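You operate a simulated robot arm through the tools that you are given. There is no shell and no other tool.

The job below is to be done with a simulated robot arm. You get a single attempt, and the scene is never put back.

## Task
Flush line ONE with mains water till its glass shows water.
Fine: mash shut first; pump stopped, mains and ONE shut at the end.

The check looks at the end state, three seconds after you hand in, the way a careful person would. Anything else that was tipped, shoved, dropped, spilled or broken makes it a failure.

## Robot
A 7-joint arm with a two-finger parallel gripper, fixed in place. Base frame: the origin is at the foot of the arm, x ahead of it, y to its left, z up; the work surface is at about z = 740. Readings come in mm, degrees, newtons and seconds.
Its first joint turns from -166.0 to 166.0 degrees. Payload 4.4 kg.
The TCP is the grasp point between the finger pads, 23 mm short of the fingertips. In the tool frame z runs along the fingers and y along their closing line. Largest opening 94 mm; finger width 38, thickness 10; the body of the gripper, 54 by 96 mm, starts 39 mm behind the TCP.
Orientation is that of the tool frame in the base frame, as a unit quaternion [x, y, z, w]. With the fingers straight down and closing along the base's y, the tool's x points along the base's -x, its y along +y and its z along -z.

## Interface
- The arm moves only by the tool drive_tool. Its argument "plan" is a list that holds one entry, the list of rows, each a list of 7 numbers: the gripper command, from -1 (fully open) to 1 (shut), values between in proportion, then the shift along the tool's x, y, z in units of 500 mm (1.0 is 500 mm), then the turn, a rotation vector about the tool's x, y, z in units of 45 degrees (1.0 is 45 degrees). In form: [[[jaw, tx, ty, tz, rx, ry, rz], ...]]. A call has 1 to 20 rows; each row is the pose to reach, as a shift and turn from the pose commanded when the call began, along the tool's axes at that moment. A call with a number of a shift or a turn outside -1 to 1 is refused whole. Each row takes 0.2 s and may step no farther than 50 mm and 8.6 degrees from the row before; otherwise, or with a gripper value out of range, the whole call is refused. A pose out of reach is approached as far as the arm can. The call stops where the force on the tool passes 40 N (or 10 N more than at its start, if that is more) or the arm is blocked; 0.2 s more then pass. Each finger travels about 72 mm/s and halts on what it meets, pressing with about 35 N; the grip force reading is that of the motor and also rises with nothing between the fingers. The clock runs only during rows and for 0.2 s after the last one: add rows that repeat a pose to give the fingers time. It gives the time, the measured TCP pose, the force on the tool (base axes), the opening and the grip force at its end, in the units of the frame above (readings bear some noise), with the torque about the TCP (base axes, N m) and any sound that the robot's microphone picked up.
- Cameras (640 x 400 px; columns grow to the right, rows downward): "scene" is fixed at [49.5, -649.7, 1731]; the picture's right is [0.46, -0.89, 0.00], its down [-0.43, -0.22, -0.88] and it looks along [0.78, 0.40, -0.48] (base axes); focal length 292 px, centre (320, 200). "wrist" rides on the gripper at [86, 16, -74] in the tool frame; the picture's right is [-0.18, 0.98, 0.00], its down [-0.58, -0.11, -0.81] and it looks along [-0.79, -0.15, 0.59] (tool axes); focal length 243 px, centre (320, 200). There is no depth. A picture from a camera that has moved, and an enlarged one, comes with that camera's place and axes in the base frame and with its lens.
- get_image(camera): a new picture of that camera. The clock stands still meanwhile.
- enlarge(camera, box): a new picture of the part [left, top, right, bottom] of that camera's present view, enlarged. The clock stands still meanwhile.
- job_done(): hands the job in; it is judged then, once.

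Nothing tells you positions but the pictures and the camera data. Unless the task says otherwise, let go and move clear before handing in.

The tools are called after ">>>" as a command line: name --argument value ..., lists and objects as JSON in quotes. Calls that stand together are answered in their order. drive_tool: Moves the arm, as the interface text tells. Its arguments: {"type":"object","properties":{"plan":{"type":"array"}},"required":["plan"]} The other tools are called the same way: get_image (camera) takes a picture; enlarge (camera, box) takes an enlarged picture of a part of a camera's view; job_done () hands the job in.

At the start:

```text
t: 0.0
ee_pos: [688.3, -3.1, 1609.3]
tool_rot: [-0.001, 1.0, 0.0, 0.0]
wrist_force: [0.0, -0.5, 0.1]
torque: [0.01, 0.0, -0.02]
width: 94.0
finger_force: 0.2
```

scene: 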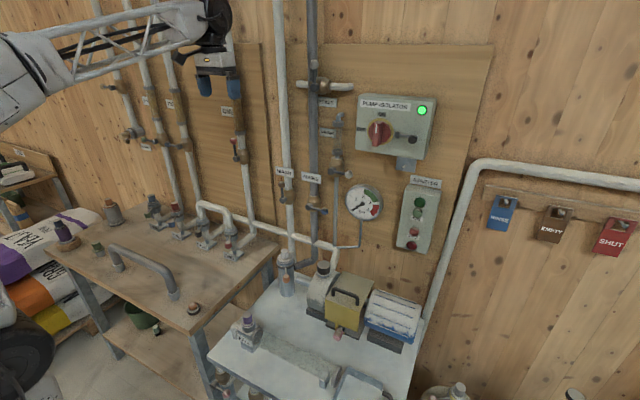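
wrist: 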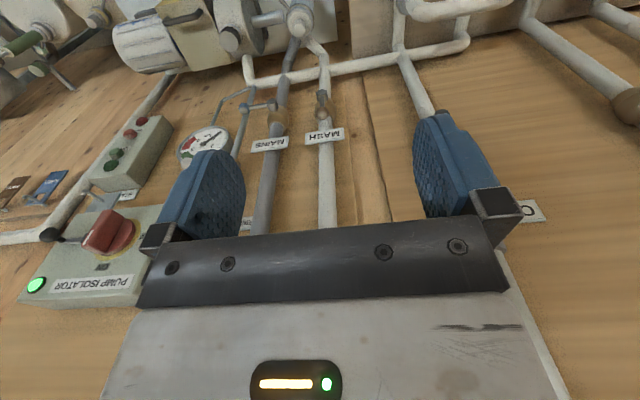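

I see a wall panel with pipes and valves (MASH, MAINS, several others), a pump isolator, a push-button station and a gauge. I'll enlarge the pictures to read the labels before moving.

>>> enlarge --camera "scene" --box '[260, 60, 460, 185]'

>>> enlarge --camera "scene" --box '[260, 150, 460, 275]'

>>> enlarge --camera "scene" --box '[90, 60, 290, 185]'

>>> enlarge --camera "scene" --box '[90, 160, 290, 285]'

>>> enlarge --camera "scene" --box '[200, 250, 440, 400]'

>>> enlarge --camera "scene" --box '[0, 130, 200, 255]'

>>> enlarge --camera "scene" --box '[440, 150, 640, 275]'

```text
3.20 times, centred on (360, 122) of scene
camera zoom: at [49.5, -649.7, 1731.0], right [0.46, -0.89, 0.0], down [-0.43, -0.22, -0.88], along [0.78, 0.4, -0.48], focal length 935 px, centre (192, 448)
```

zoom: 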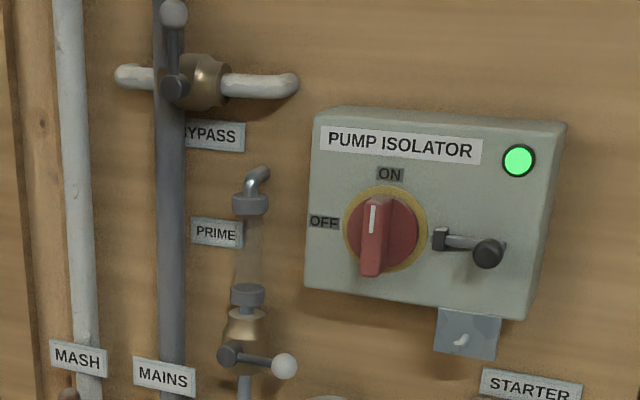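

```text
3.20 times, centred on (360, 212) of scene
camera zoom: at [49.5, -649.7, 1731.0], right [0.46, -0.89, 0.0], down [-0.43, -0.22, -0.88], along [0.78, 0.4, -0.48], focal length 935 px, centre (192, 160)
```

zoom: 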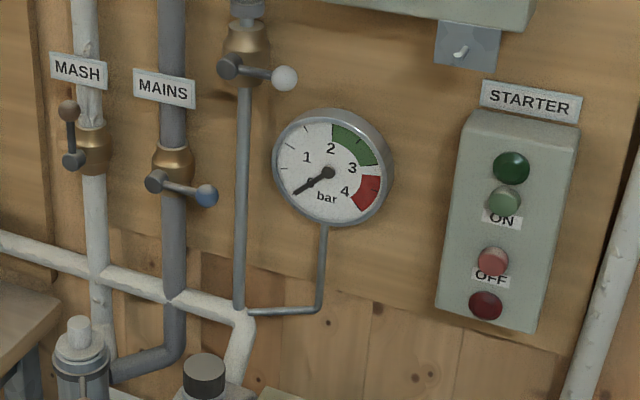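

```text
3.20 times, centred on (190, 122) of scene
camera zoom: at [49.5, -649.7, 1731.0], right [0.46, -0.89, 0.0], down [-0.43, -0.22, -0.88], along [0.78, 0.4, -0.48], focal length 935 px, centre (736, 448)
```

zoom: 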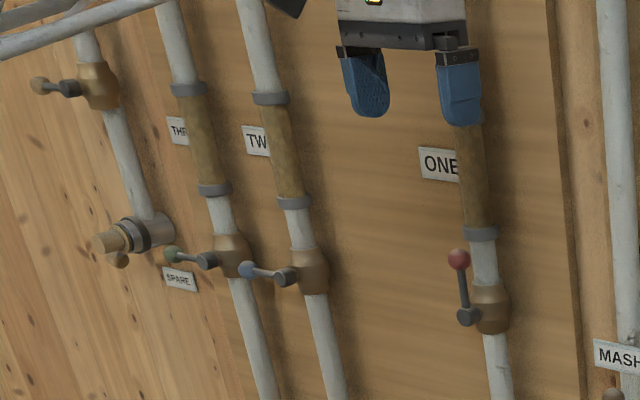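

```text
3.20 times, centred on (190, 222) of scene
camera zoom: at [49.5, -649.7, 1731.0], right [0.46, -0.89, 0.0], down [-0.43, -0.22, -0.88], along [0.78, 0.4, -0.48], focal length 935 px, centre (736, 128)
```

zoom: 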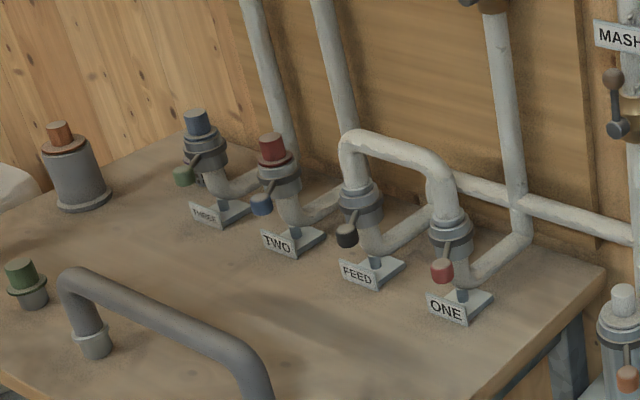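

```text
2.67 times, centred on (320, 325) of scene
camera zoom: at [49.5, -649.7, 1731.0], right [0.46, -0.89, 0.0], down [-0.43, -0.22, -0.88], along [0.78, 0.4, -0.48], focal length 779 px, centre (320, -133)
```

zoom: 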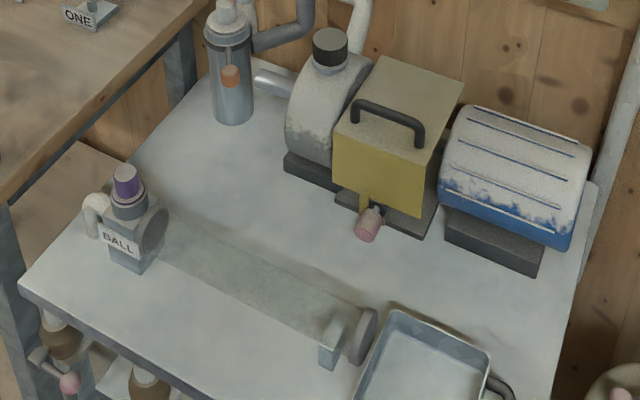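

```text
3.20 times, centred on (100, 192) of scene
camera zoom: at [49.5, -649.7, 1731.0], right [0.46, -0.89, 0.0], down [-0.43, -0.22, -0.88], along [0.78, 0.4, -0.48], focal length 935 px, centre (1024, 224)
```

zoom: 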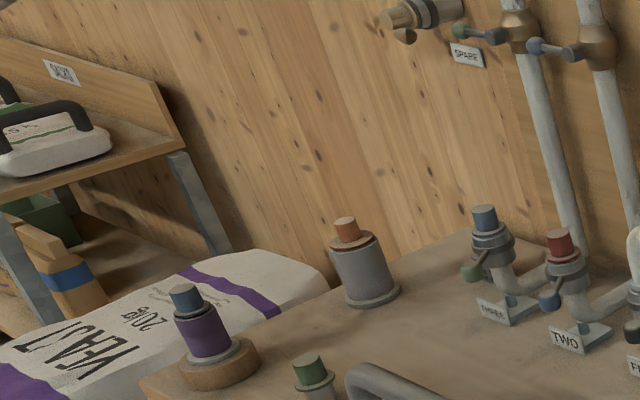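

```text
3.20 times, centred on (540, 212) of scene
camera zoom: at [49.5, -649.7, 1731.0], right [0.46, -0.89, 0.0], down [-0.43, -0.22, -0.88], along [0.78, 0.4, -0.48], focal length 935 px, centre (-384, 160)
```

zoom: 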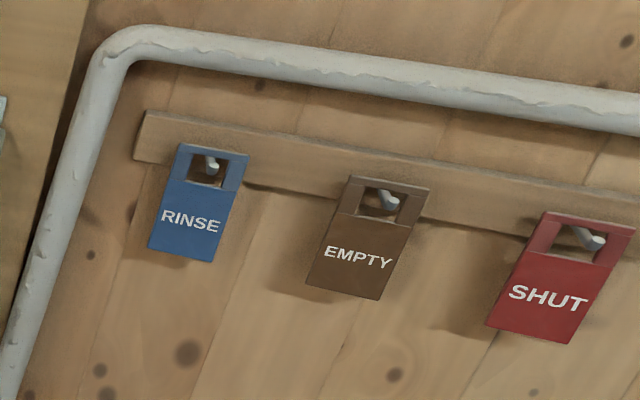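

The overhead camera shows MASH open (handle up), MAINS shut (handle horizontal), ONE open (handle up), the isolator ON, and a bridge already joining FEED to ONE. Next I'll tilt the tool and back off to get a straight view of the wall.

>>> drive_tool --plan '[[[-1, 0.03, 0, 0.04, 0, -0.1, 0], [-1, 0.06, 0, 0.08, 0, -0.2, 0], [-1, 0.09, 0, 0.12, 0, -0.3, 0], [-1, 0.12, 0, 0.16, 0, -0.4, 0], [-1, 0.15, 0, 0.2, 0, -0.5, 0], [-1, 0.18, 0, 0.24, 0, -0.6, 0], [-1, 0.21, 0, 0.28, 0, -0.7, 0], [-1, 0.24, 0, 0.32, 0, -0.8, 0], [-1, 0.27, 0, 0.36, 0, -0.9, 0], [-1, 0.3, 0, 0.4, 0, -1.0, 0]]]'

>>> get_image --camera "wrist"

>>> get_image --camera "scene"

```text
t: 2.2
ee_pos: [539.7, -5.0, 1408.9]
tool_rot: [0.0, 0.923, 0.0, 0.384]
wrist_force: [0.3, -0.1, 0.3]
torque: [-0.01, 0.01, 0.01]
width: 93.8
finger_force: 0.0
```

```text
taken
camera wrist: at [424.6, 11.6, 1399.3], right [0.13, 0.98, 0.13], down [-0.16, -0.11, 0.98], along [0.98, -0.15, 0.14], focal length 243 px, centre (320, 200)
```

wrist: 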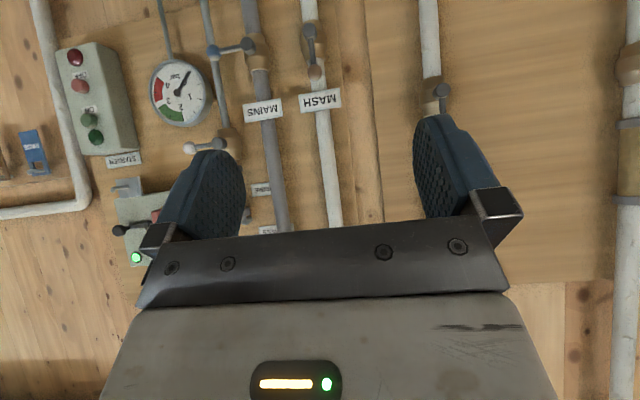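

```text
taken
```

scene: 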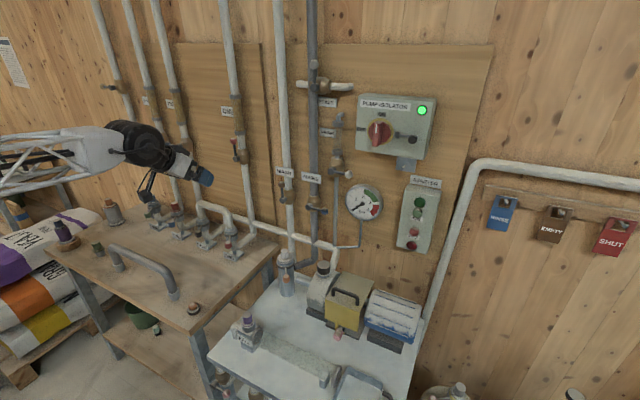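

The wall is in view, upside down in this camera. I'll enlarge the handles, the starter and the sight glasses to triangulate them.

>>> enlarge --camera "wrist" --box '[180, 0, 360, 112]'

>>> enlarge --camera "wrist" --box '[40, 30, 240, 155]'

>>> enlarge --camera "wrist" --box '[380, 0, 500, 125]'

>>> enlarge --camera "scene" --box '[205, 80, 285, 180]'

>>> enlarge --camera "scene" --box '[200, 310, 300, 400]'

>>> enlarge --camera "scene" --box '[270, 160, 350, 220]'

>>> enlarge --camera "scene" --box '[385, 170, 465, 260]'

>>> enlarge --camera "scene" --box '[0, 30, 40, 90]'

```text
3.56 times, centred on (270, 56) of wrist
camera zoom: at [424.6, 11.6, 1399.3], right [0.13, 0.98, 0.13], down [-0.16, -0.11, 0.98], along [0.98, -0.15, 0.14], focal length 863 px, centre (498, 712)
```

zoom: 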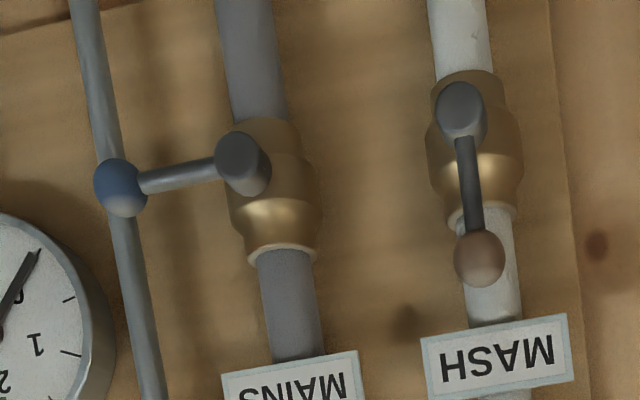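

```text
3.20 times, centred on (140, 92) of wrist
camera zoom: at [424.6, 11.6, 1399.3], right [0.13, 0.98, 0.13], down [-0.16, -0.11, 0.98], along [0.98, -0.15, 0.14], focal length 776 px, centre (896, 544)
```

zoom: 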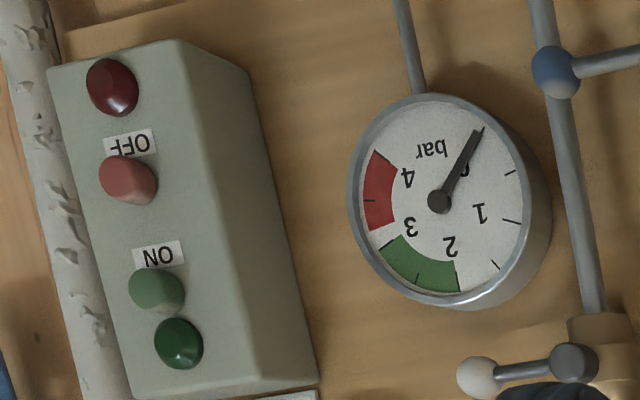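

```text
3.20 times, centred on (440, 62) of wrist
camera zoom: at [424.6, 11.6, 1399.3], right [0.13, 0.98, 0.13], down [-0.16, -0.11, 0.98], along [0.98, -0.15, 0.14], focal length 776 px, centre (-64, 640)
```

zoom: 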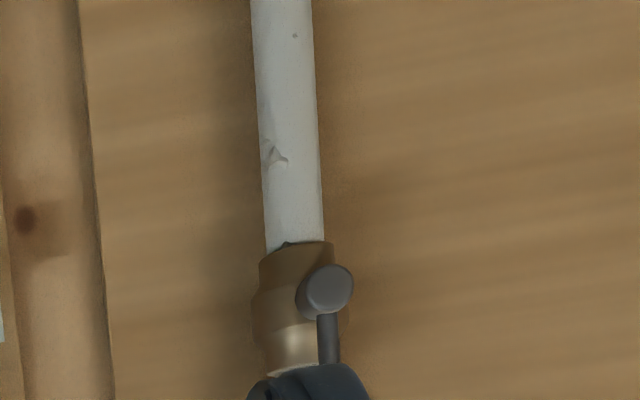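

```text
4.00 times, centred on (245, 130) of scene
camera zoom: at [49.5, -649.7, 1731.0], right [0.46, -0.89, 0.0], down [-0.43, -0.22, -0.88], along [0.78, 0.4, -0.48], focal length 1169 px, centre (620, 480)
```

zoom: 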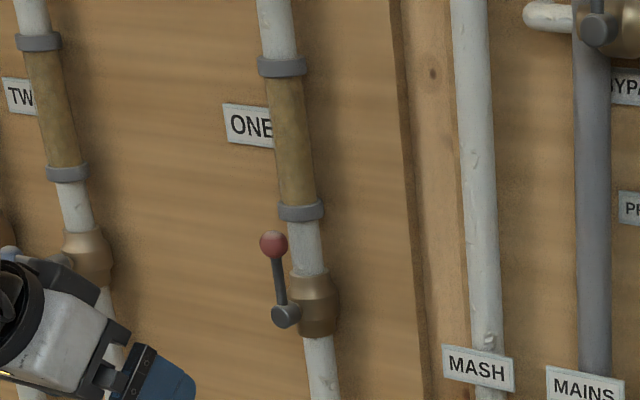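

```text
4.44 times, centred on (250, 355) of scene
camera zoom: at [49.5, -649.7, 1731.0], right [0.46, -0.89, 0.0], down [-0.43, -0.22, -0.88], along [0.78, 0.4, -0.48], focal length 1298 px, centre (631, -489)
```

zoom: 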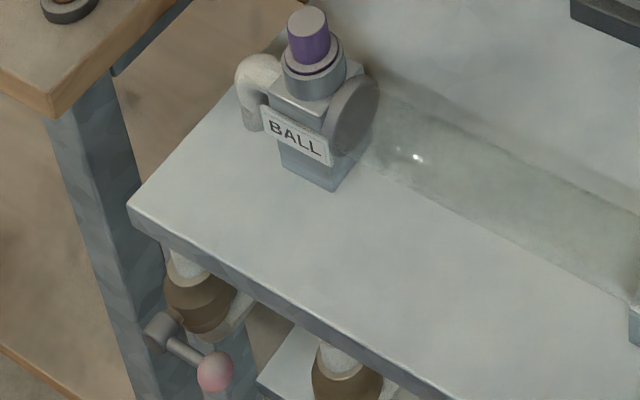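

```text
6.67 times, centred on (310, 190) of scene
camera zoom: at [49.5, -649.7, 1731.0], right [0.46, -0.89, 0.0], down [-0.43, -0.22, -0.88], along [0.78, 0.4, -0.48], focal length 1948 px, centre (387, 267)
```

zoom: 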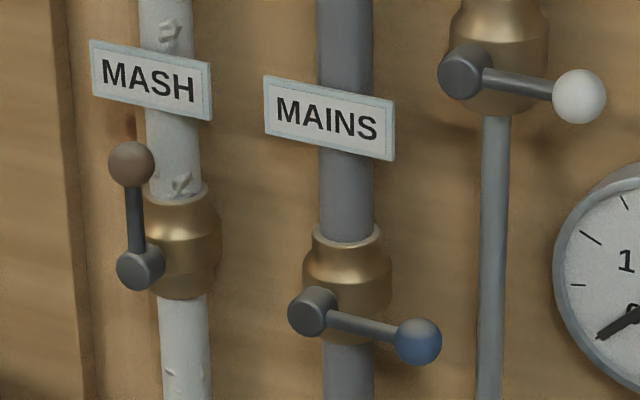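

```text
4.44 times, centred on (425, 215) of scene
camera zoom: at [49.5, -649.7, 1731.0], right [0.46, -0.89, 0.0], down [-0.43, -0.22, -0.88], along [0.78, 0.4, -0.48], focal length 1298 px, centre (-147, 133)
```

zoom: 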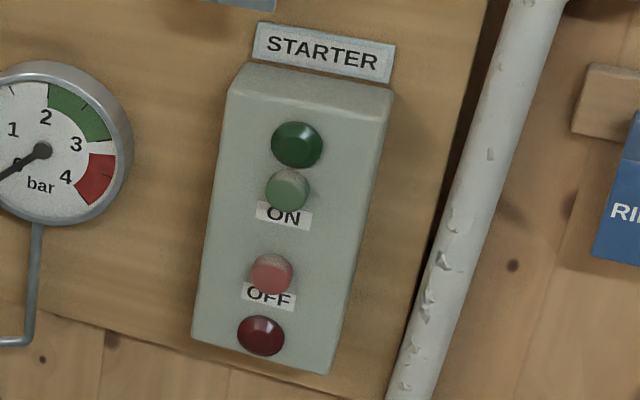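

```text
6.67 times, centred on (20, 60) of scene
camera zoom: at [49.5, -649.7, 1731.0], right [0.46, -0.89, 0.0], down [-0.43, -0.22, -0.88], along [0.78, 0.4, -0.48], focal length 1948 px, centre (2320, 1133)
```

zoom: 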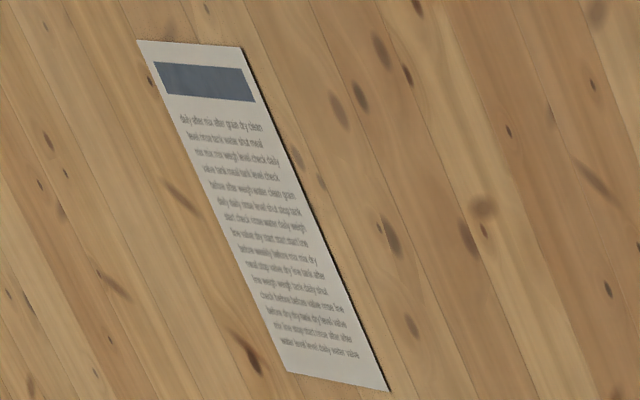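

MASH hub is near (905,-40,1158) with its ball near (905,-40,1229), and the MAINS ball is near (905,-230,1158). ONE's ball is near (905,179,1372), ON is near (922,-562,1236) and OFF near (925,-561,1160). Before opening any water I'll check the bridge couplings, the pump and the strainer closely.

>>> enlarge --camera "scene" --box '[190, 195, 260, 265]'

>>> enlarge --camera "scene" --box '[135, 185, 205, 245]'

>>> enlarge --camera "scene" --box '[265, 240, 355, 345]'

>>> enlarge --camera "scene" --box '[190, 360, 290, 400]'

>>> enlarge --camera "scene" --box '[300, 60, 360, 180]'

>>> enlarge --camera "scene" --box '[400, 340, 600, 400]'

>>> enlarge --camera "scene" --box '[350, 90, 440, 180]'

```text
5.71 times, centred on (225, 230) of scene
camera zoom: at [49.5, -649.7, 1731.0], right [0.46, -0.89, 0.0], down [-0.43, -0.22, -0.88], along [0.78, 0.4, -0.48], focal length 1670 px, centre (863, 29)
```

zoom: 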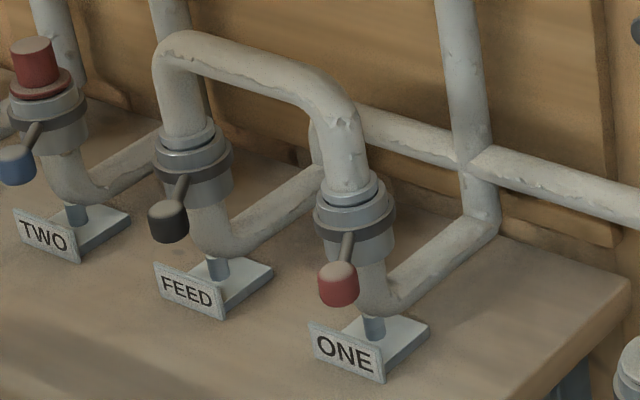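

```text
6.67 times, centred on (170, 215) of scene
camera zoom: at [49.5, -649.7, 1731.0], right [0.46, -0.89, 0.0], down [-0.43, -0.22, -0.88], along [0.78, 0.4, -0.48], focal length 1948 px, centre (1320, 100)
```

zoom: 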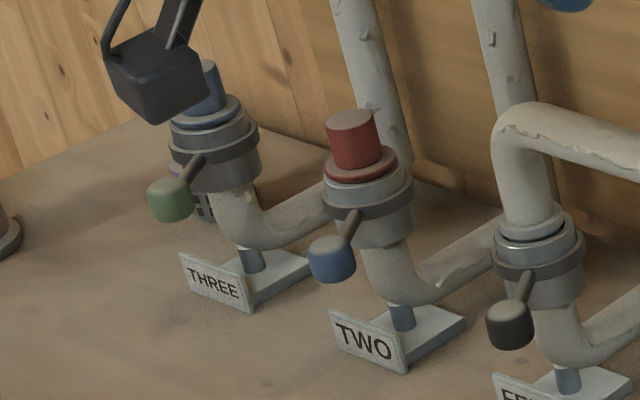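

```text
3.81 times, centred on (310, 292) of scene
camera zoom: at [49.5, -649.7, 1731.0], right [0.46, -0.89, 0.0], down [-0.43, -0.22, -0.88], along [0.78, 0.4, -0.48], focal length 1113 px, centre (358, -152)
```

zoom: 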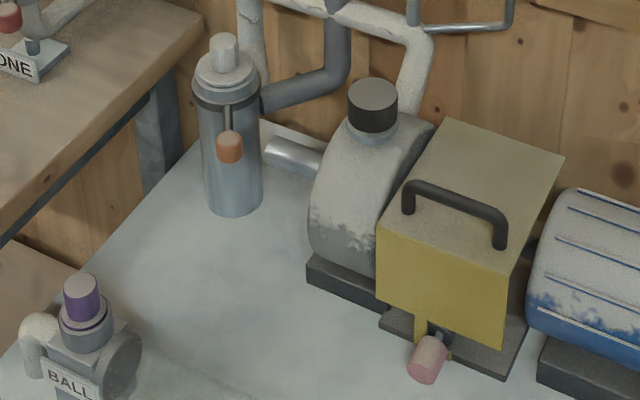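

```text
6.40 times, centred on (240, 380) of scene
camera zoom: at [49.5, -649.7, 1731.0], right [0.46, -0.89, 0.0], down [-0.43, -0.22, -0.88], along [0.78, 0.4, -0.48], focal length 1870 px, centre (832, -952)
```

zoom: 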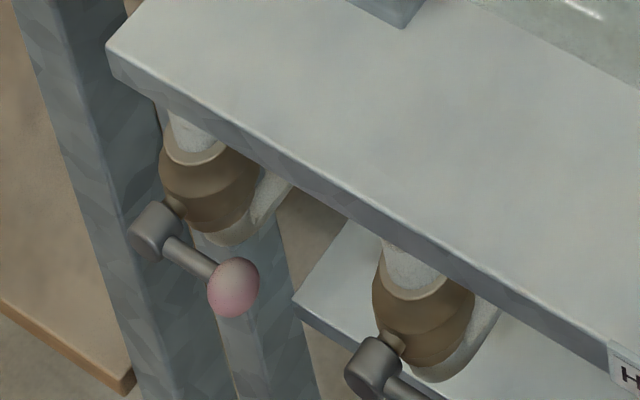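

```text
3.33 times, centred on (330, 120) of scene
camera zoom: at [49.5, -649.7, 1731.0], right [0.46, -0.89, 0.0], down [-0.43, -0.22, -0.88], along [0.78, 0.4, -0.48], focal length 974 px, centre (287, 467)
```

zoom: 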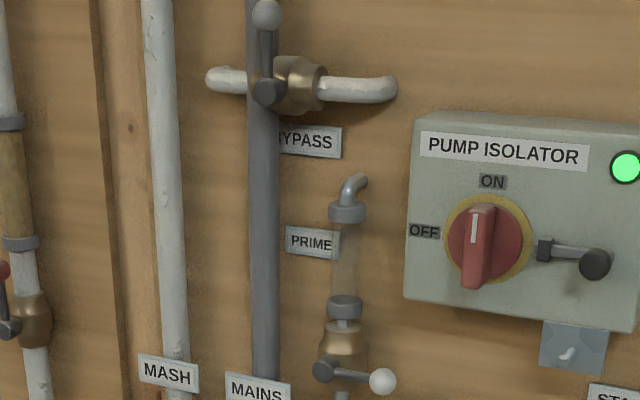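

```text
3.20 times, centred on (500, 370) of scene
camera zoom: at [49.5, -649.7, 1731.0], right [0.46, -0.89, 0.0], down [-0.43, -0.22, -0.88], along [0.78, 0.4, -0.48], focal length 935 px, centre (-256, -344)
```

zoom: 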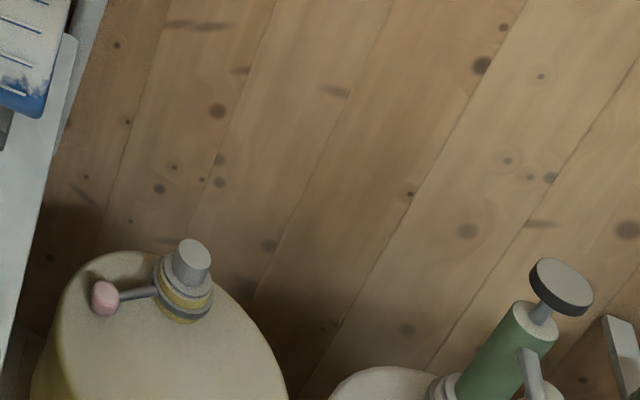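

```text
4.44 times, centred on (395, 135) of scene
camera zoom: at [49.5, -649.7, 1731.0], right [0.46, -0.89, 0.0], down [-0.43, -0.22, -0.88], along [0.78, 0.4, -0.48], focal length 1298 px, centre (-13, 489)
```

zoom: 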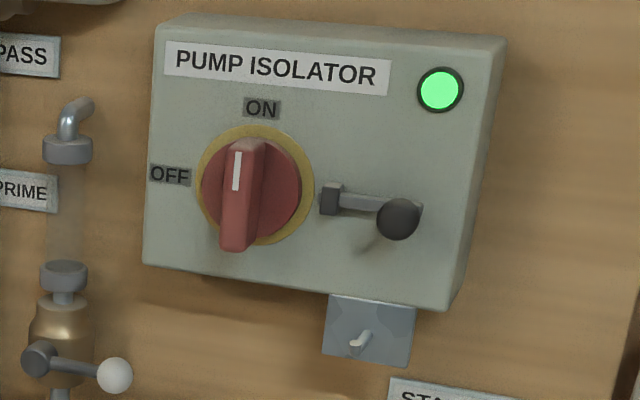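

The bridge is seated on FEED and ONE with its clamp levers like the rest, the isolator is ON, and nothing sits near the MASH handle. I'll close the fingers, level the tool toward the wall and stop short of the MASH handle on its +y side.

>>> drive_tool --plan '[[[1, -0.00566, 0.004, 0.05657, 0, -0.1, 0], [1, -0.01132, 0.008, 0.11314, 0, -0.2, 0], [1, -0.01698, 0.012, 0.16971, 0, -0.3, 0], [1, -0.02264, 0.016, 0.22628, 0, -0.4, 0], [1, -0.0283, 0.02, 0.28285, 0, -0.5, 0], [1, -0.03396, 0.024, 0.33942, 0, -0.6, 0], [1, -0.03962, 0.028, 0.39599, 0, -0.7, 0], [1, -0.04528, 0.032, 0.45256, 0, -0.8, 0], [1, -0.05094, 0.036, 0.50913, 0, -0.9, 0], [1, -0.0566, 0.04, 0.5657, 0, -1.0, 0], [1, -0.0566, 0.04, 0.5657, 0, -1.0, 0]]]'

>>> get_image --camera "wrist"

>>> get_image --camera "scene"

```text
t: 4.8
ee_pos: [756.0, 4.2, 1215.9]
tool_rot: [0.129, 0.728, 0.015, 0.673]
wrist_force: [-0.4, 0.5, 0.5]
torque: [0.01, -0.03, -0.02]
width: 0.1
finger_force: 35.2
out of reach, approached as far as the arm can: row 9, 10, 11
stopped in row 11: the arm was blocked; the commanded pose is now the measured one
```

```text
taken
camera wrist: at [679.0, 49.8, 1141.8], right [0.18, 0.91, 0.37], down [-0.78, -0.1, 0.62], along [0.61, -0.4, 0.69], focal length 243 px, centre (320, 200)
```

wrist: 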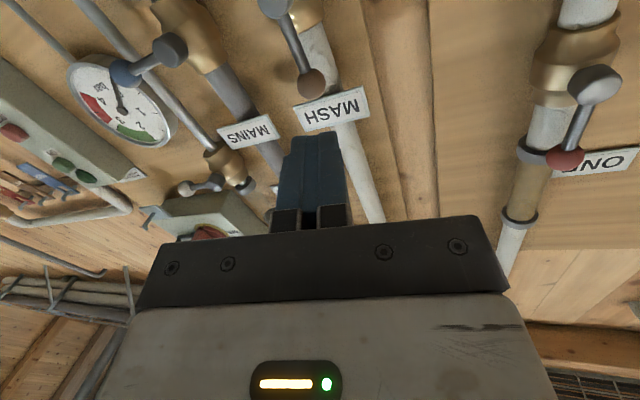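

```text
taken
```

scene: 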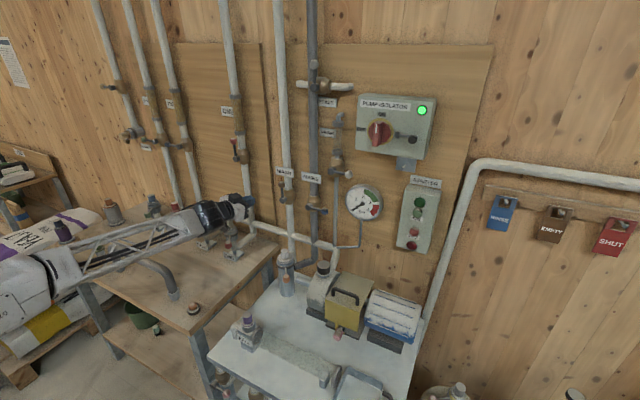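

The level pose ran out of reach at about 5° short of horizontal. I'll check where the elbow and forearm are relative to the bench.

>>> enlarge --camera "scene" --box '[0, 170, 280, 345]'

>>> enlarge --camera "wrist" --box '[200, 0, 400, 200]'

```text
2.29 times, centred on (140, 258) of scene
camera zoom: at [49.5, -649.7, 1731.0], right [0.46, -0.89, 0.0], down [-0.43, -0.22, -0.88], along [0.78, 0.4, -0.48], focal length 668 px, centre (731, 69)
```

zoom: 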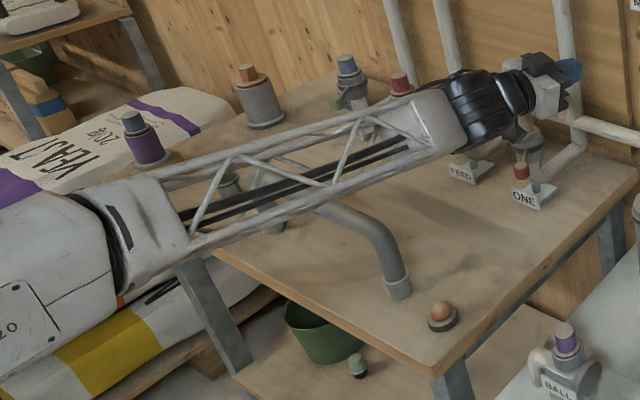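

```text
2.00 times, centred on (300, 100) of wrist
camera zoom: at [679.0, 49.8, 1141.8], right [0.18, 0.91, 0.37], down [-0.78, -0.1, 0.62], along [0.61, -0.4, 0.69], focal length 485 px, centre (360, 400)
```

zoom: 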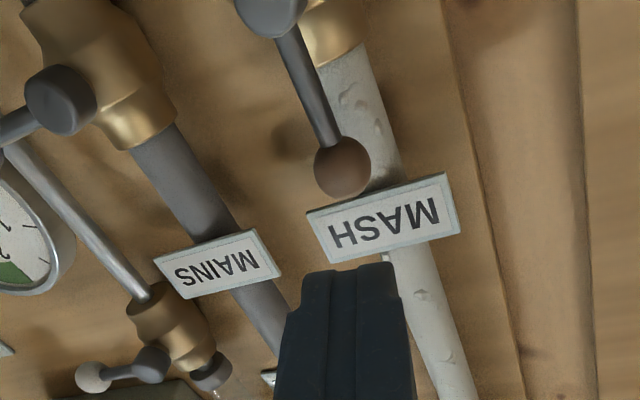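

The forearm is clear of everything; it was just the wrist limit. I'll use a 45° pitch instead, which reached fine, and set up beside the MASH ball.

>>> drive_tool --plan '[[[1, -0.01301, 0.0083, 0.00898, -0.01156, 0.1117, -0.04066], [1, -0.02603, 0.0166, 0.01795, -0.02313, 0.2234, -0.08133], [1, -0.03904, 0.0249, 0.02693, -0.03469, 0.3351, -0.122], [1, -0.05205, 0.0332, 0.0359, -0.04625, 0.4469, -0.1627], [1, -0.06506, 0.0415, 0.04488, -0.05781, 0.5586, -0.2033], [1, -0.07808, 0.0498, 0.05385, -0.06938, 0.6703, -0.244], [1, -0.09109, 0.0581, 0.06283, -0.08094, 0.782, -0.2846], [1, -0.1041, 0.0664, 0.0718, -0.0925, 0.8937, -0.3253], [1, -0.1041, 0.0664, 0.0718, -0.0925, 0.8937, -0.3253]]]'

>>> get_image --camera "wrist"

>>> get_image --camera "scene"

```text
t: 6.8
ee_pos: [797.4, 21.7, 1272.2]
tool_rot: [0.002, 0.924, 0.0, 0.383]
wrist_force: [-0.8, -0.1, 2.4]
torque: [0.03, 0.1, 0.03]
width: 0.0
finger_force: 34.8
out of reach, approached as far as the arm can: row 6
```

```text
taken
camera wrist: at [683.6, 37.8, 1263.1], right [0.13, 0.98, 0.13], down [-0.16, -0.11, 0.98], along [0.98, -0.15, 0.14], focal length 243 px, centre (320, 200)
```

wrist: 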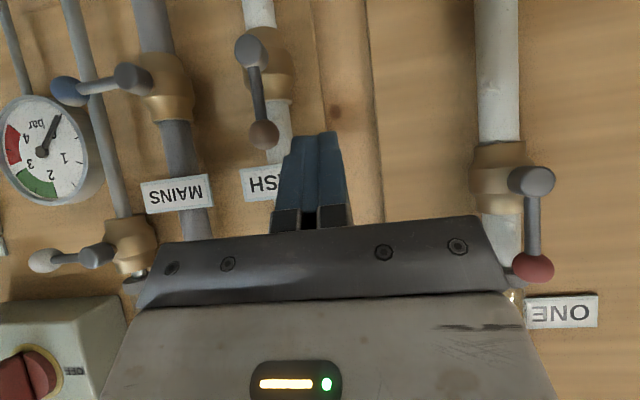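

```text
taken
```

scene: 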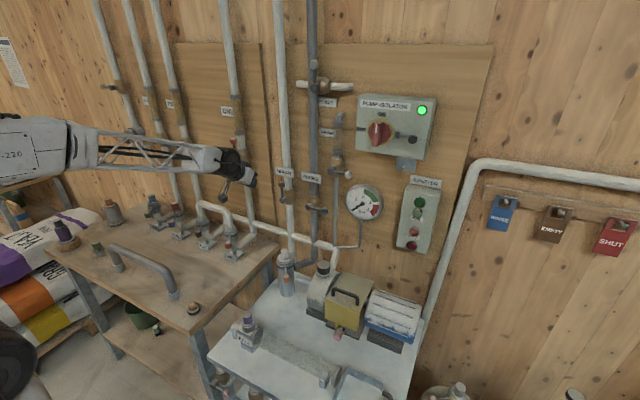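

The ball position is confirmed at about (905,-40,1228). I'll move in beside it, then push a little toward -y to see whether the lever turns that way.

>>> drive_tool --plan '[[[1, -0.0156, 0, 0.0316, 0, 0, 0], [1, -0.0311, 0, 0.0632, 0, 0, 0], [1, -0.0467, 0, 0.0948, 0, 0, 0], [1, -0.0622, 0, 0.1263, 0, 0, 0], [1, -0.0778, 0, 0.1579, 0, 0, 0], [1, -0.0933, 0, 0.1895, 0, 0, 0], [1, -0.0933, 0, 0.1895, 0, 0, 0]]]'

>>> get_image --camera "wrist"

>>> enlarge --camera "scene" --box '[225, 140, 345, 240]'

```text
t: 8.4
ee_pos: [900.5, 19.2, 1236.7]
tool_rot: [0.001, 0.924, 0.001, 0.383]
wrist_force: [-0.1, 0.2, -0.5]
torque: [0.01, 0.01, -0.02]
width: 0.0
finger_force: 35.0
```

```text
taken
camera wrist: at [785.9, 36.1, 1227.5], right [0.13, 0.98, 0.13], down [-0.16, -0.11, 0.98], along [0.98, -0.15, 0.14], focal length 243 px, centre (320, 200)
```

wrist: 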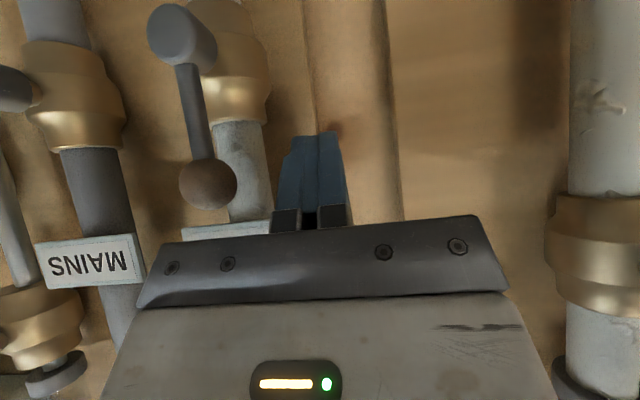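

```text
4.00 times, centred on (285, 190) of scene
camera zoom: at [49.5, -649.7, 1731.0], right [0.46, -0.89, 0.0], down [-0.43, -0.22, -0.88], along [0.78, 0.4, -0.48], focal length 1169 px, centre (460, 240)
```

zoom: 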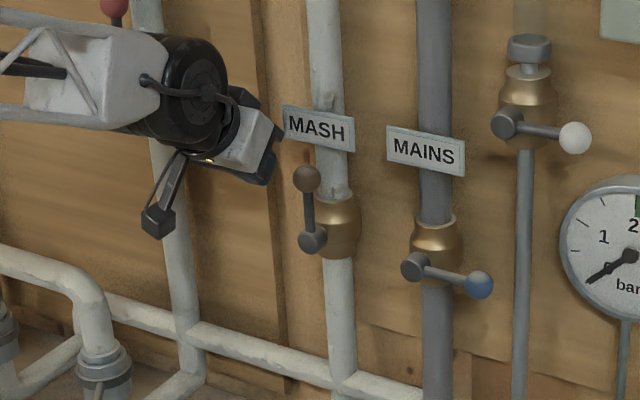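

The fingers are beside the ball. I'm probing toward -y by about 20 mm past contact.

>>> drive_tool --plan '[[[1, 0, -0.03, 0, 0, 0, 0], [1, 0, -0.06, 0, 0, 0, 0], [1, 0, -0.075, 0, 0, 0, 0], [1, 0, -0.085, 0, 0, 0, 0], [1, 0, -0.095, 0, 0, 0, 0], [1, 0, -0.105, 0, 0, 0, 0], [1, 0, -0.116, 0, 0, 0, 0]]]'

>>> enlarge --camera "scene" --box '[225, 140, 345, 240]'

```text
t: 9.4
ee_pos: [898.9, -17.2, 1238.1]
tool_rot: [-0.003, 0.924, 0.002, 0.383]
wrist_force: [-8.1, 24.4, 2.6]
torque: [0.01, 0.04, -0.11]
width: 0.0
finger_force: 34.9
stopped in row 4: the force on the tool passed its limit at 51 N (the readings are from after the stop); the commanded pose is now the measured one
```

```text
4.00 times, centred on (285, 190) of scene
camera zoom: at [49.5, -649.7, 1731.0], right [0.46, -0.89, 0.0], down [-0.43, -0.22, -0.88], along [0.78, 0.4, -0.48], focal length 1169 px, centre (460, 240)
```

zoom: 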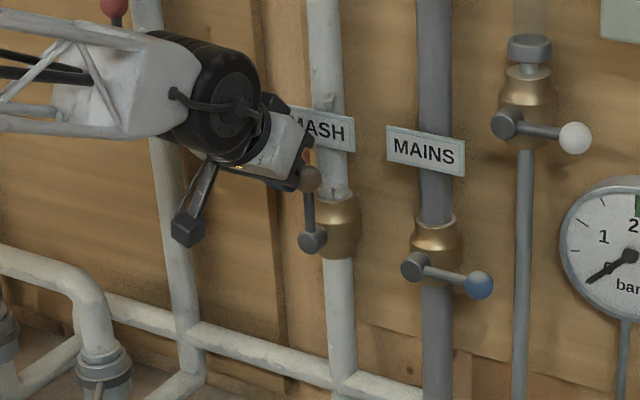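

The lever doesn't go toward -y; it resisted right at contact. I'll back out, go round to the -y side of the ball and try pushing toward +y.

>>> drive_tool --plan '[[[1, 0, 0.03, 0, 0, 0, 0], [1, 0.0566, 0.04, -0.0566, 0, 0, 0], [1, 0.1131, 0.04, -0.1131, 0, 0, 0], [1, 0.1131, -0.03, -0.1131, 0, 0, 0], [1, 0.1131, -0.1, -0.1131, 0, 0, 0], [1, 0.1131, -0.166, -0.1131, 0, 0, 0], [1, 0.0566, -0.166, -0.0566, 0, 0, 0], [1, 0, -0.166, 0, 0, 0, 0], [1, 0, -0.166, 0, 0, 0, 0]]]'

>>> get_image --camera "wrist"

>>> enlarge --camera "scene" --box '[225, 140, 345, 240]'

```text
t: 11.4
ee_pos: [899.2, -100.5, 1239.1]
tool_rot: [-0.001, 0.924, 0.001, 0.383]
wrist_force: [-0.7, -0.3, 0.3]
torque: [0.01, 0.03, 0.0]
width: 0.1
finger_force: 35.0
```

```text
taken
camera wrist: at [784.0, -84.5, 1229.0], right [0.13, 0.98, 0.13], down [-0.16, -0.11, 0.98], along [0.98, -0.15, 0.14], focal length 243 px, centre (320, 200)
```

wrist: 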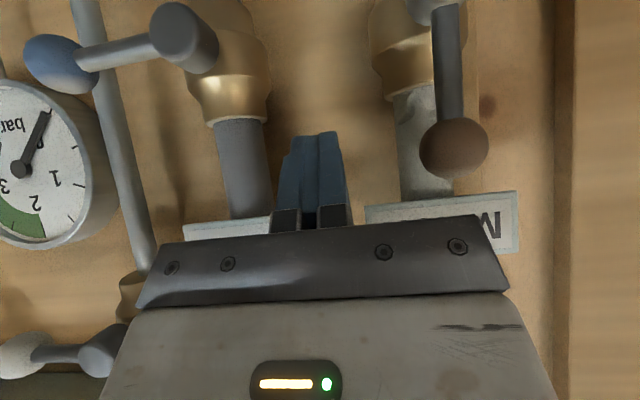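

```text
4.00 times, centred on (285, 190) of scene
camera zoom: at [49.5, -649.7, 1731.0], right [0.46, -0.89, 0.0], down [-0.43, -0.22, -0.88], along [0.78, 0.4, -0.48], focal length 1169 px, centre (460, 240)
```

zoom: 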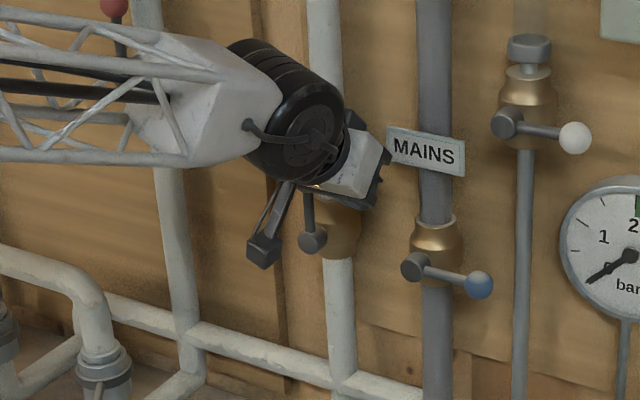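

I'm on the -y side of the ball, so I'll probe toward +y gently.

>>> drive_tool --plan '[[[1, 0, 0.03, 0, 0, 0, 0], [1, 0, 0.06, 0, 0, 0, 0], [1, 0, 0.07, 0, 0, 0, 0], [1, 0, 0.076, 0, 0, 0, 0], [1, 0, 0.082, 0, 0, 0, 0], [1, 0, 0.088, 0, 0, 0, 0], [1, 0, 0.096, 0, 0, 0, 0], [1, 0, 0.104, 0, 0, 0, 0], [1, 0, 0.112, 0, 0, 0, 0]]]'

>>> get_image --camera "wrist"

```text
t: 13.4
ee_pos: [899.8, -45.1, 1237.6]
tool_rot: [-0.002, 0.924, 0.002, 0.383]
wrist_force: [0.9, -0.6, -0.4]
torque: [0.0, 0.02, -0.02]
width: 0.2
finger_force: 34.6
```

```text
taken
camera wrist: at [784.5, -28.9, 1228.8], right [0.13, 0.98, 0.13], down [-0.16, -0.11, 0.98], along [0.98, -0.15, 0.14], focal length 243 px, centre (320, 200)
```

wrist: 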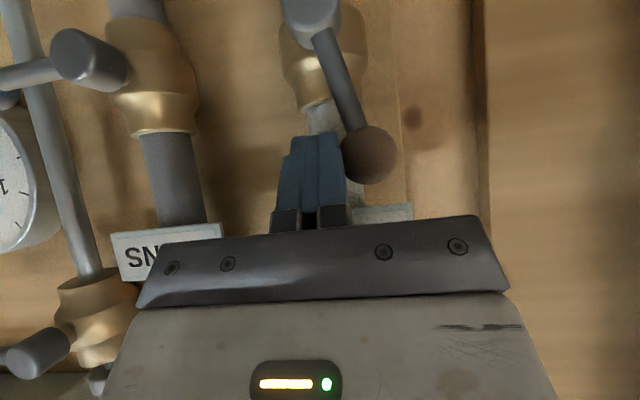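

The MASH lever turns toward +y freely. I'll follow its arc all the way over to horizontal.

>>> drive_tool --plan '[[[1, -0.0014, 0.012, -0.0014, 0, 0, 0], [1, -0.0028, 0.024, -0.0028, 0, 0, 0], [1, -0.0042, 0.036, -0.0042, 0, 0, 0], [1, -0.0057, 0.048, -0.0057, 0, 0, 0], [1, -0.0064, 0.06, -0.0064, 0, 0, 0], [1, -0.0057, 0.072, -0.0057, 0, 0, 0], [1, -0.0014, 0.084, -0.0014, 0, 0, 0], [1, 0.0042, 0.094, 0.0042, 0, 0, 0], [1, 0.0113, 0.104, 0.0113, 0, 0, 0], [1, 0.0184, 0.114, 0.0184, 0, 0, 0], [1, 0.0255, 0.122, 0.0255, 0, 0, 0], [1, 0.0339, 0.13, 0.0339, 0, 0, 0], [1, 0.0424, 0.136, 0.0424, 0, 0, 0], [1, 0.0509, 0.142, 0.0509, 0, 0, 0], [1, 0.0594, 0.146, 0.0594, 0, 0, 0], [1, 0.0651, 0.146, 0.0651, 0, 0, 0], [1, 0.0651, 0.146, 0.0651, 0, 0, 0]]]'

>>> get_image --camera "wrist"

>>> enlarge --camera "scene" --box '[225, 140, 345, 240]'

```text
t: 16.6
ee_pos: [900.4, 26.7, 1203.9]
tool_rot: [-0.001, 0.922, 0.0, 0.388]
wrist_force: [0.5, -1.5, 7.7]
torque: [-0.01, -0.08, 0.07]
width: 0.3
finger_force: 34.8
stopped in row 16: the force on the tool passed its limit at 45 N (the readings are from after the stop); the commanded pose is now the measured one
```

```text
taken
camera wrist: at [784.7, 42.8, 1193.0], right [0.13, 0.98, 0.13], down [-0.17, -0.11, 0.98], along [0.98, -0.15, 0.15], focal length 243 px, centre (320, 200)
```

wrist: 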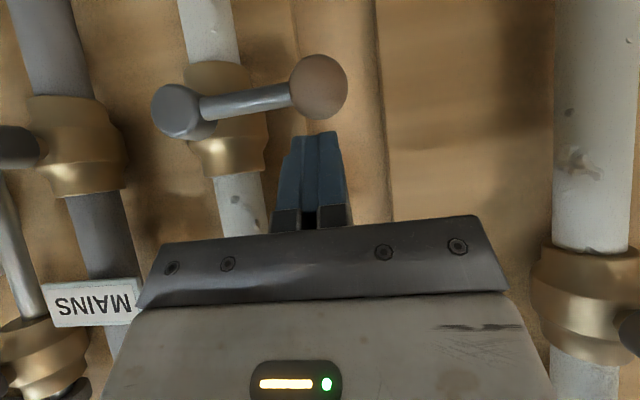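

```text
4.00 times, centred on (285, 190) of scene
camera zoom: at [49.5, -649.7, 1731.0], right [0.46, -0.89, 0.0], down [-0.43, -0.22, -0.88], along [0.78, 0.4, -0.48], focal length 1169 px, centre (460, 240)
```

zoom: 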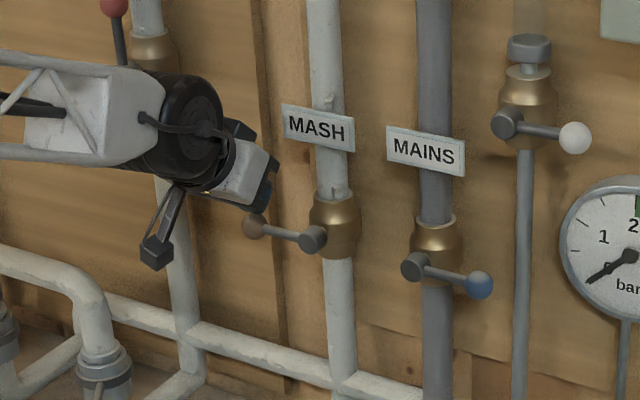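

The MASH lever is fully horizontal against its stop: shut. Next I'll go under the MAINS ball at about (905,-230,1158) and swing the lever up to open it.

>>> drive_tool --plan '[[[1, -0.017, 0, -0.017, 0, 0.0133, 0], [1, 0.0396, 0, -0.0735, 0, 0.0133, 0], [1, 0.0962, 0, -0.1301, 0, 0.0133, 0], [1, 0.1202, -0.087, -0.1061, 0, 0.0133, 0], [1, 0.1449, -0.174, -0.0813, 0, 0.0133, 0], [1, 0.1697, -0.2607, -0.0566, 0, 0.0133, 0], [1, 0.1937, -0.3476, -0.0325, 0, 0.0133, 0], [1, 0.2185, -0.4345, -0.0078, 0, 0.0133, 0], [1, 0.2432, -0.5214, 0.017, 0, 0.0133, 0], [1, 0.1937, -0.5214, 0.0665, 0, 0.0133, 0], [1, 0.149, -0.5214, 0.1111, 0, 0.0133, 0], [1, 0.149, -0.5214, 0.1111, 0, 0.0133, 0]]]'

>>> get_image --camera "wrist"

>>> enlarge --camera "scene" --box '[225, 140, 345, 240]'

```text
t: 19.2
ee_pos: [887.5, -233.3, 1108.5]
tool_rot: [-0.001, 0.924, 0.001, 0.383]
wrist_force: [-0.5, 0.6, 0.3]
torque: [-0.03, 0.03, 0.01]
width: 0.0
finger_force: 35.2
```

```text
taken
camera wrist: at [772.7, -216.2, 1100.1], right [0.13, 0.98, 0.13], down [-0.16, -0.11, 0.98], along [0.98, -0.15, 0.14], focal length 243 px, centre (320, 200)
```

wrist: 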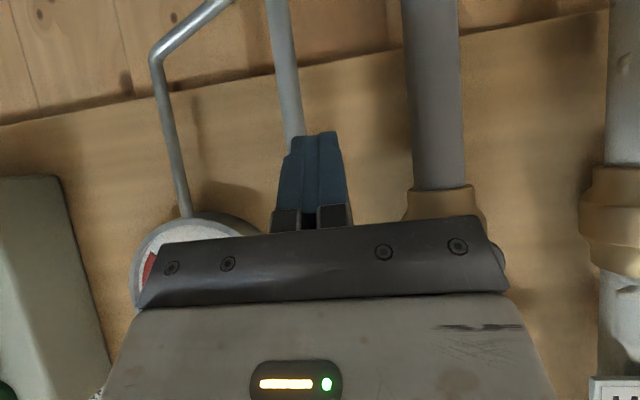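

```text
4.00 times, centred on (285, 190) of scene
camera zoom: at [49.5, -649.7, 1731.0], right [0.46, -0.89, 0.0], down [-0.43, -0.22, -0.88], along [0.78, 0.4, -0.48], focal length 1169 px, centre (460, 240)
```

zoom: 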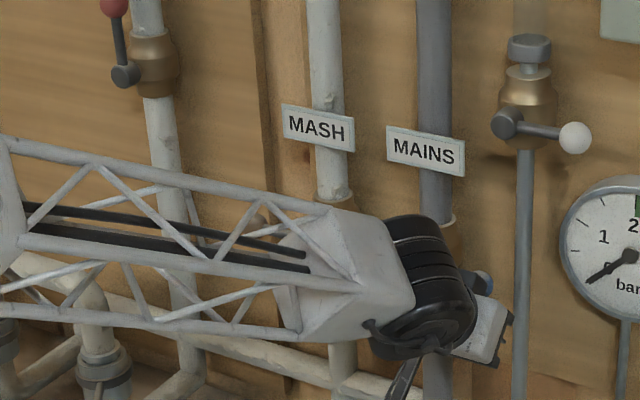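

I'm below the blue MAINS ball and will probe upward.

>>> drive_tool --plan '[[[1, -0.0141, 0, -0.0141, 0, 0, 0], [1, -0.0283, 0, -0.0283, 0, 0, 0], [1, -0.0339, 0, -0.0339, 0, 0, 0], [1, -0.0396, 0, -0.0396, 0, 0, 0], [1, -0.0453, 0, -0.0453, 0, 0, 0], [1, -0.0509, 0, -0.0509, 0, 0, 0]]]'

>>> enlarge --camera "scene" --box '[225, 140, 345, 240]'

>>> get_image --camera "wrist"

```text
t: 20.6
ee_pos: [888.6, -234.5, 1145.3]
tool_rot: [-0.002, 0.924, 0.001, 0.382]
wrist_force: [-2.8, -0.5, 0.7]
torque: [0.03, -0.06, 0.0]
width: 0.1
finger_force: 35.0
```

```text
4.00 times, centred on (285, 190) of scene
camera zoom: at [49.5, -649.7, 1731.0], right [0.46, -0.89, 0.0], down [-0.43, -0.22, -0.88], along [0.78, 0.4, -0.48], focal length 1169 px, centre (460, 240)
```

zoom: 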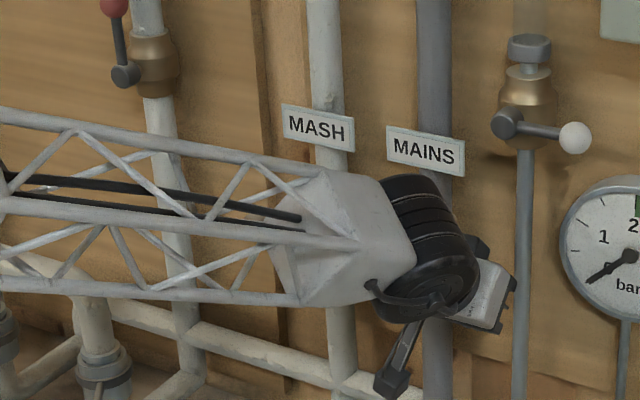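

```text
taken
camera wrist: at [773.6, -217.5, 1136.7], right [0.13, 0.98, 0.13], down [-0.16, -0.11, 0.98], along [0.98, -0.15, 0.14], focal length 243 px, centre (320, 200)
```

wrist: 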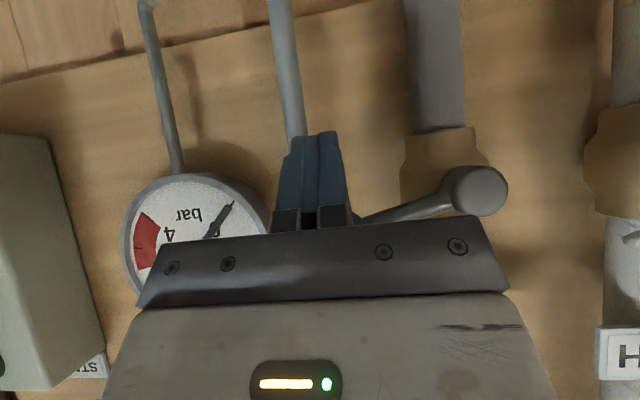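

The MAINS lever swings upward, so I'll follow the arc to vertical.

>>> drive_tool --plan '[[[1, -0.0048, -0.0052, -0.0048, 0, 0, 0], [1, -0.0184, -0.0048, -0.0184, 0, 0, 0], [1, -0.0304, -0.003, -0.0304, 0, 0, 0], [1, -0.0453, 0.002, -0.0453, 0, 0, 0], [1, -0.0566, 0.01, -0.0566, 0, 0, 0], [1, -0.0721, 0.02, -0.0721, 0, 0, 0], [1, -0.0841, 0.033, -0.0841, 0, 0, 0], [1, -0.0962, 0.05, -0.0962, 0, 0, 0], [1, -0.1069, 0.0652, -0.1069, 0, 0, 0], [1, -0.1138, 0.0846, -0.1138, 0, 0, 0], [1, -0.1188, 0.102, -0.1188, 0, 0, 0], [1, -0.1188, 0.112, -0.1188, 0, 0, 0], [1, -0.1188, 0.12, -0.1188, 0, 0, 0]]]'

>>> get_image --camera "wrist"

>>> get_image --camera "scene"

```text
t: 23.4
ee_pos: [886.0, -181.3, 1230.1]
tool_rot: [0.001, 0.924, -0.001, 0.383]
wrist_force: [2.6, -26.1, -2.3]
torque: [-0.02, 0.03, -0.5]
width: 0.0
finger_force: 35.0
stopped in row 13: the force on the tool passed its limit at 48 N (the readings are from after the stop); the commanded pose is now the measured one
```

```text
taken
camera wrist: at [771.9, -164.5, 1221.1], right [0.13, 0.98, 0.13], down [-0.16, -0.11, 0.98], along [0.98, -0.15, 0.14], focal length 243 px, centre (320, 200)
```

wrist: 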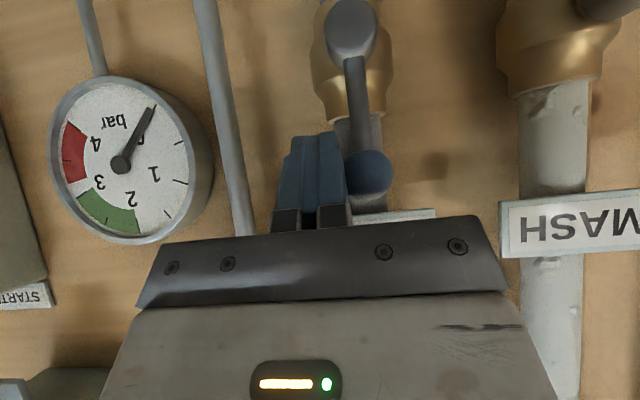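

```text
taken
```

scene: 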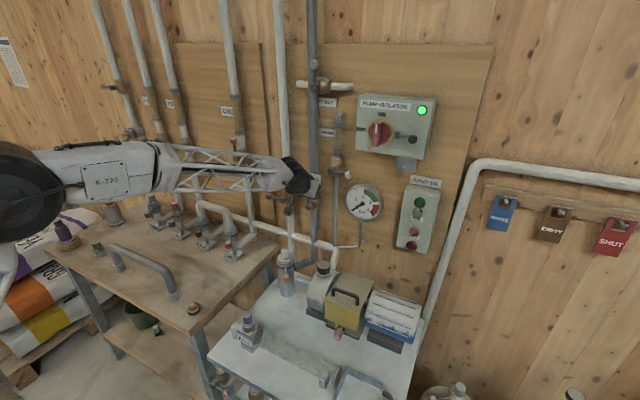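

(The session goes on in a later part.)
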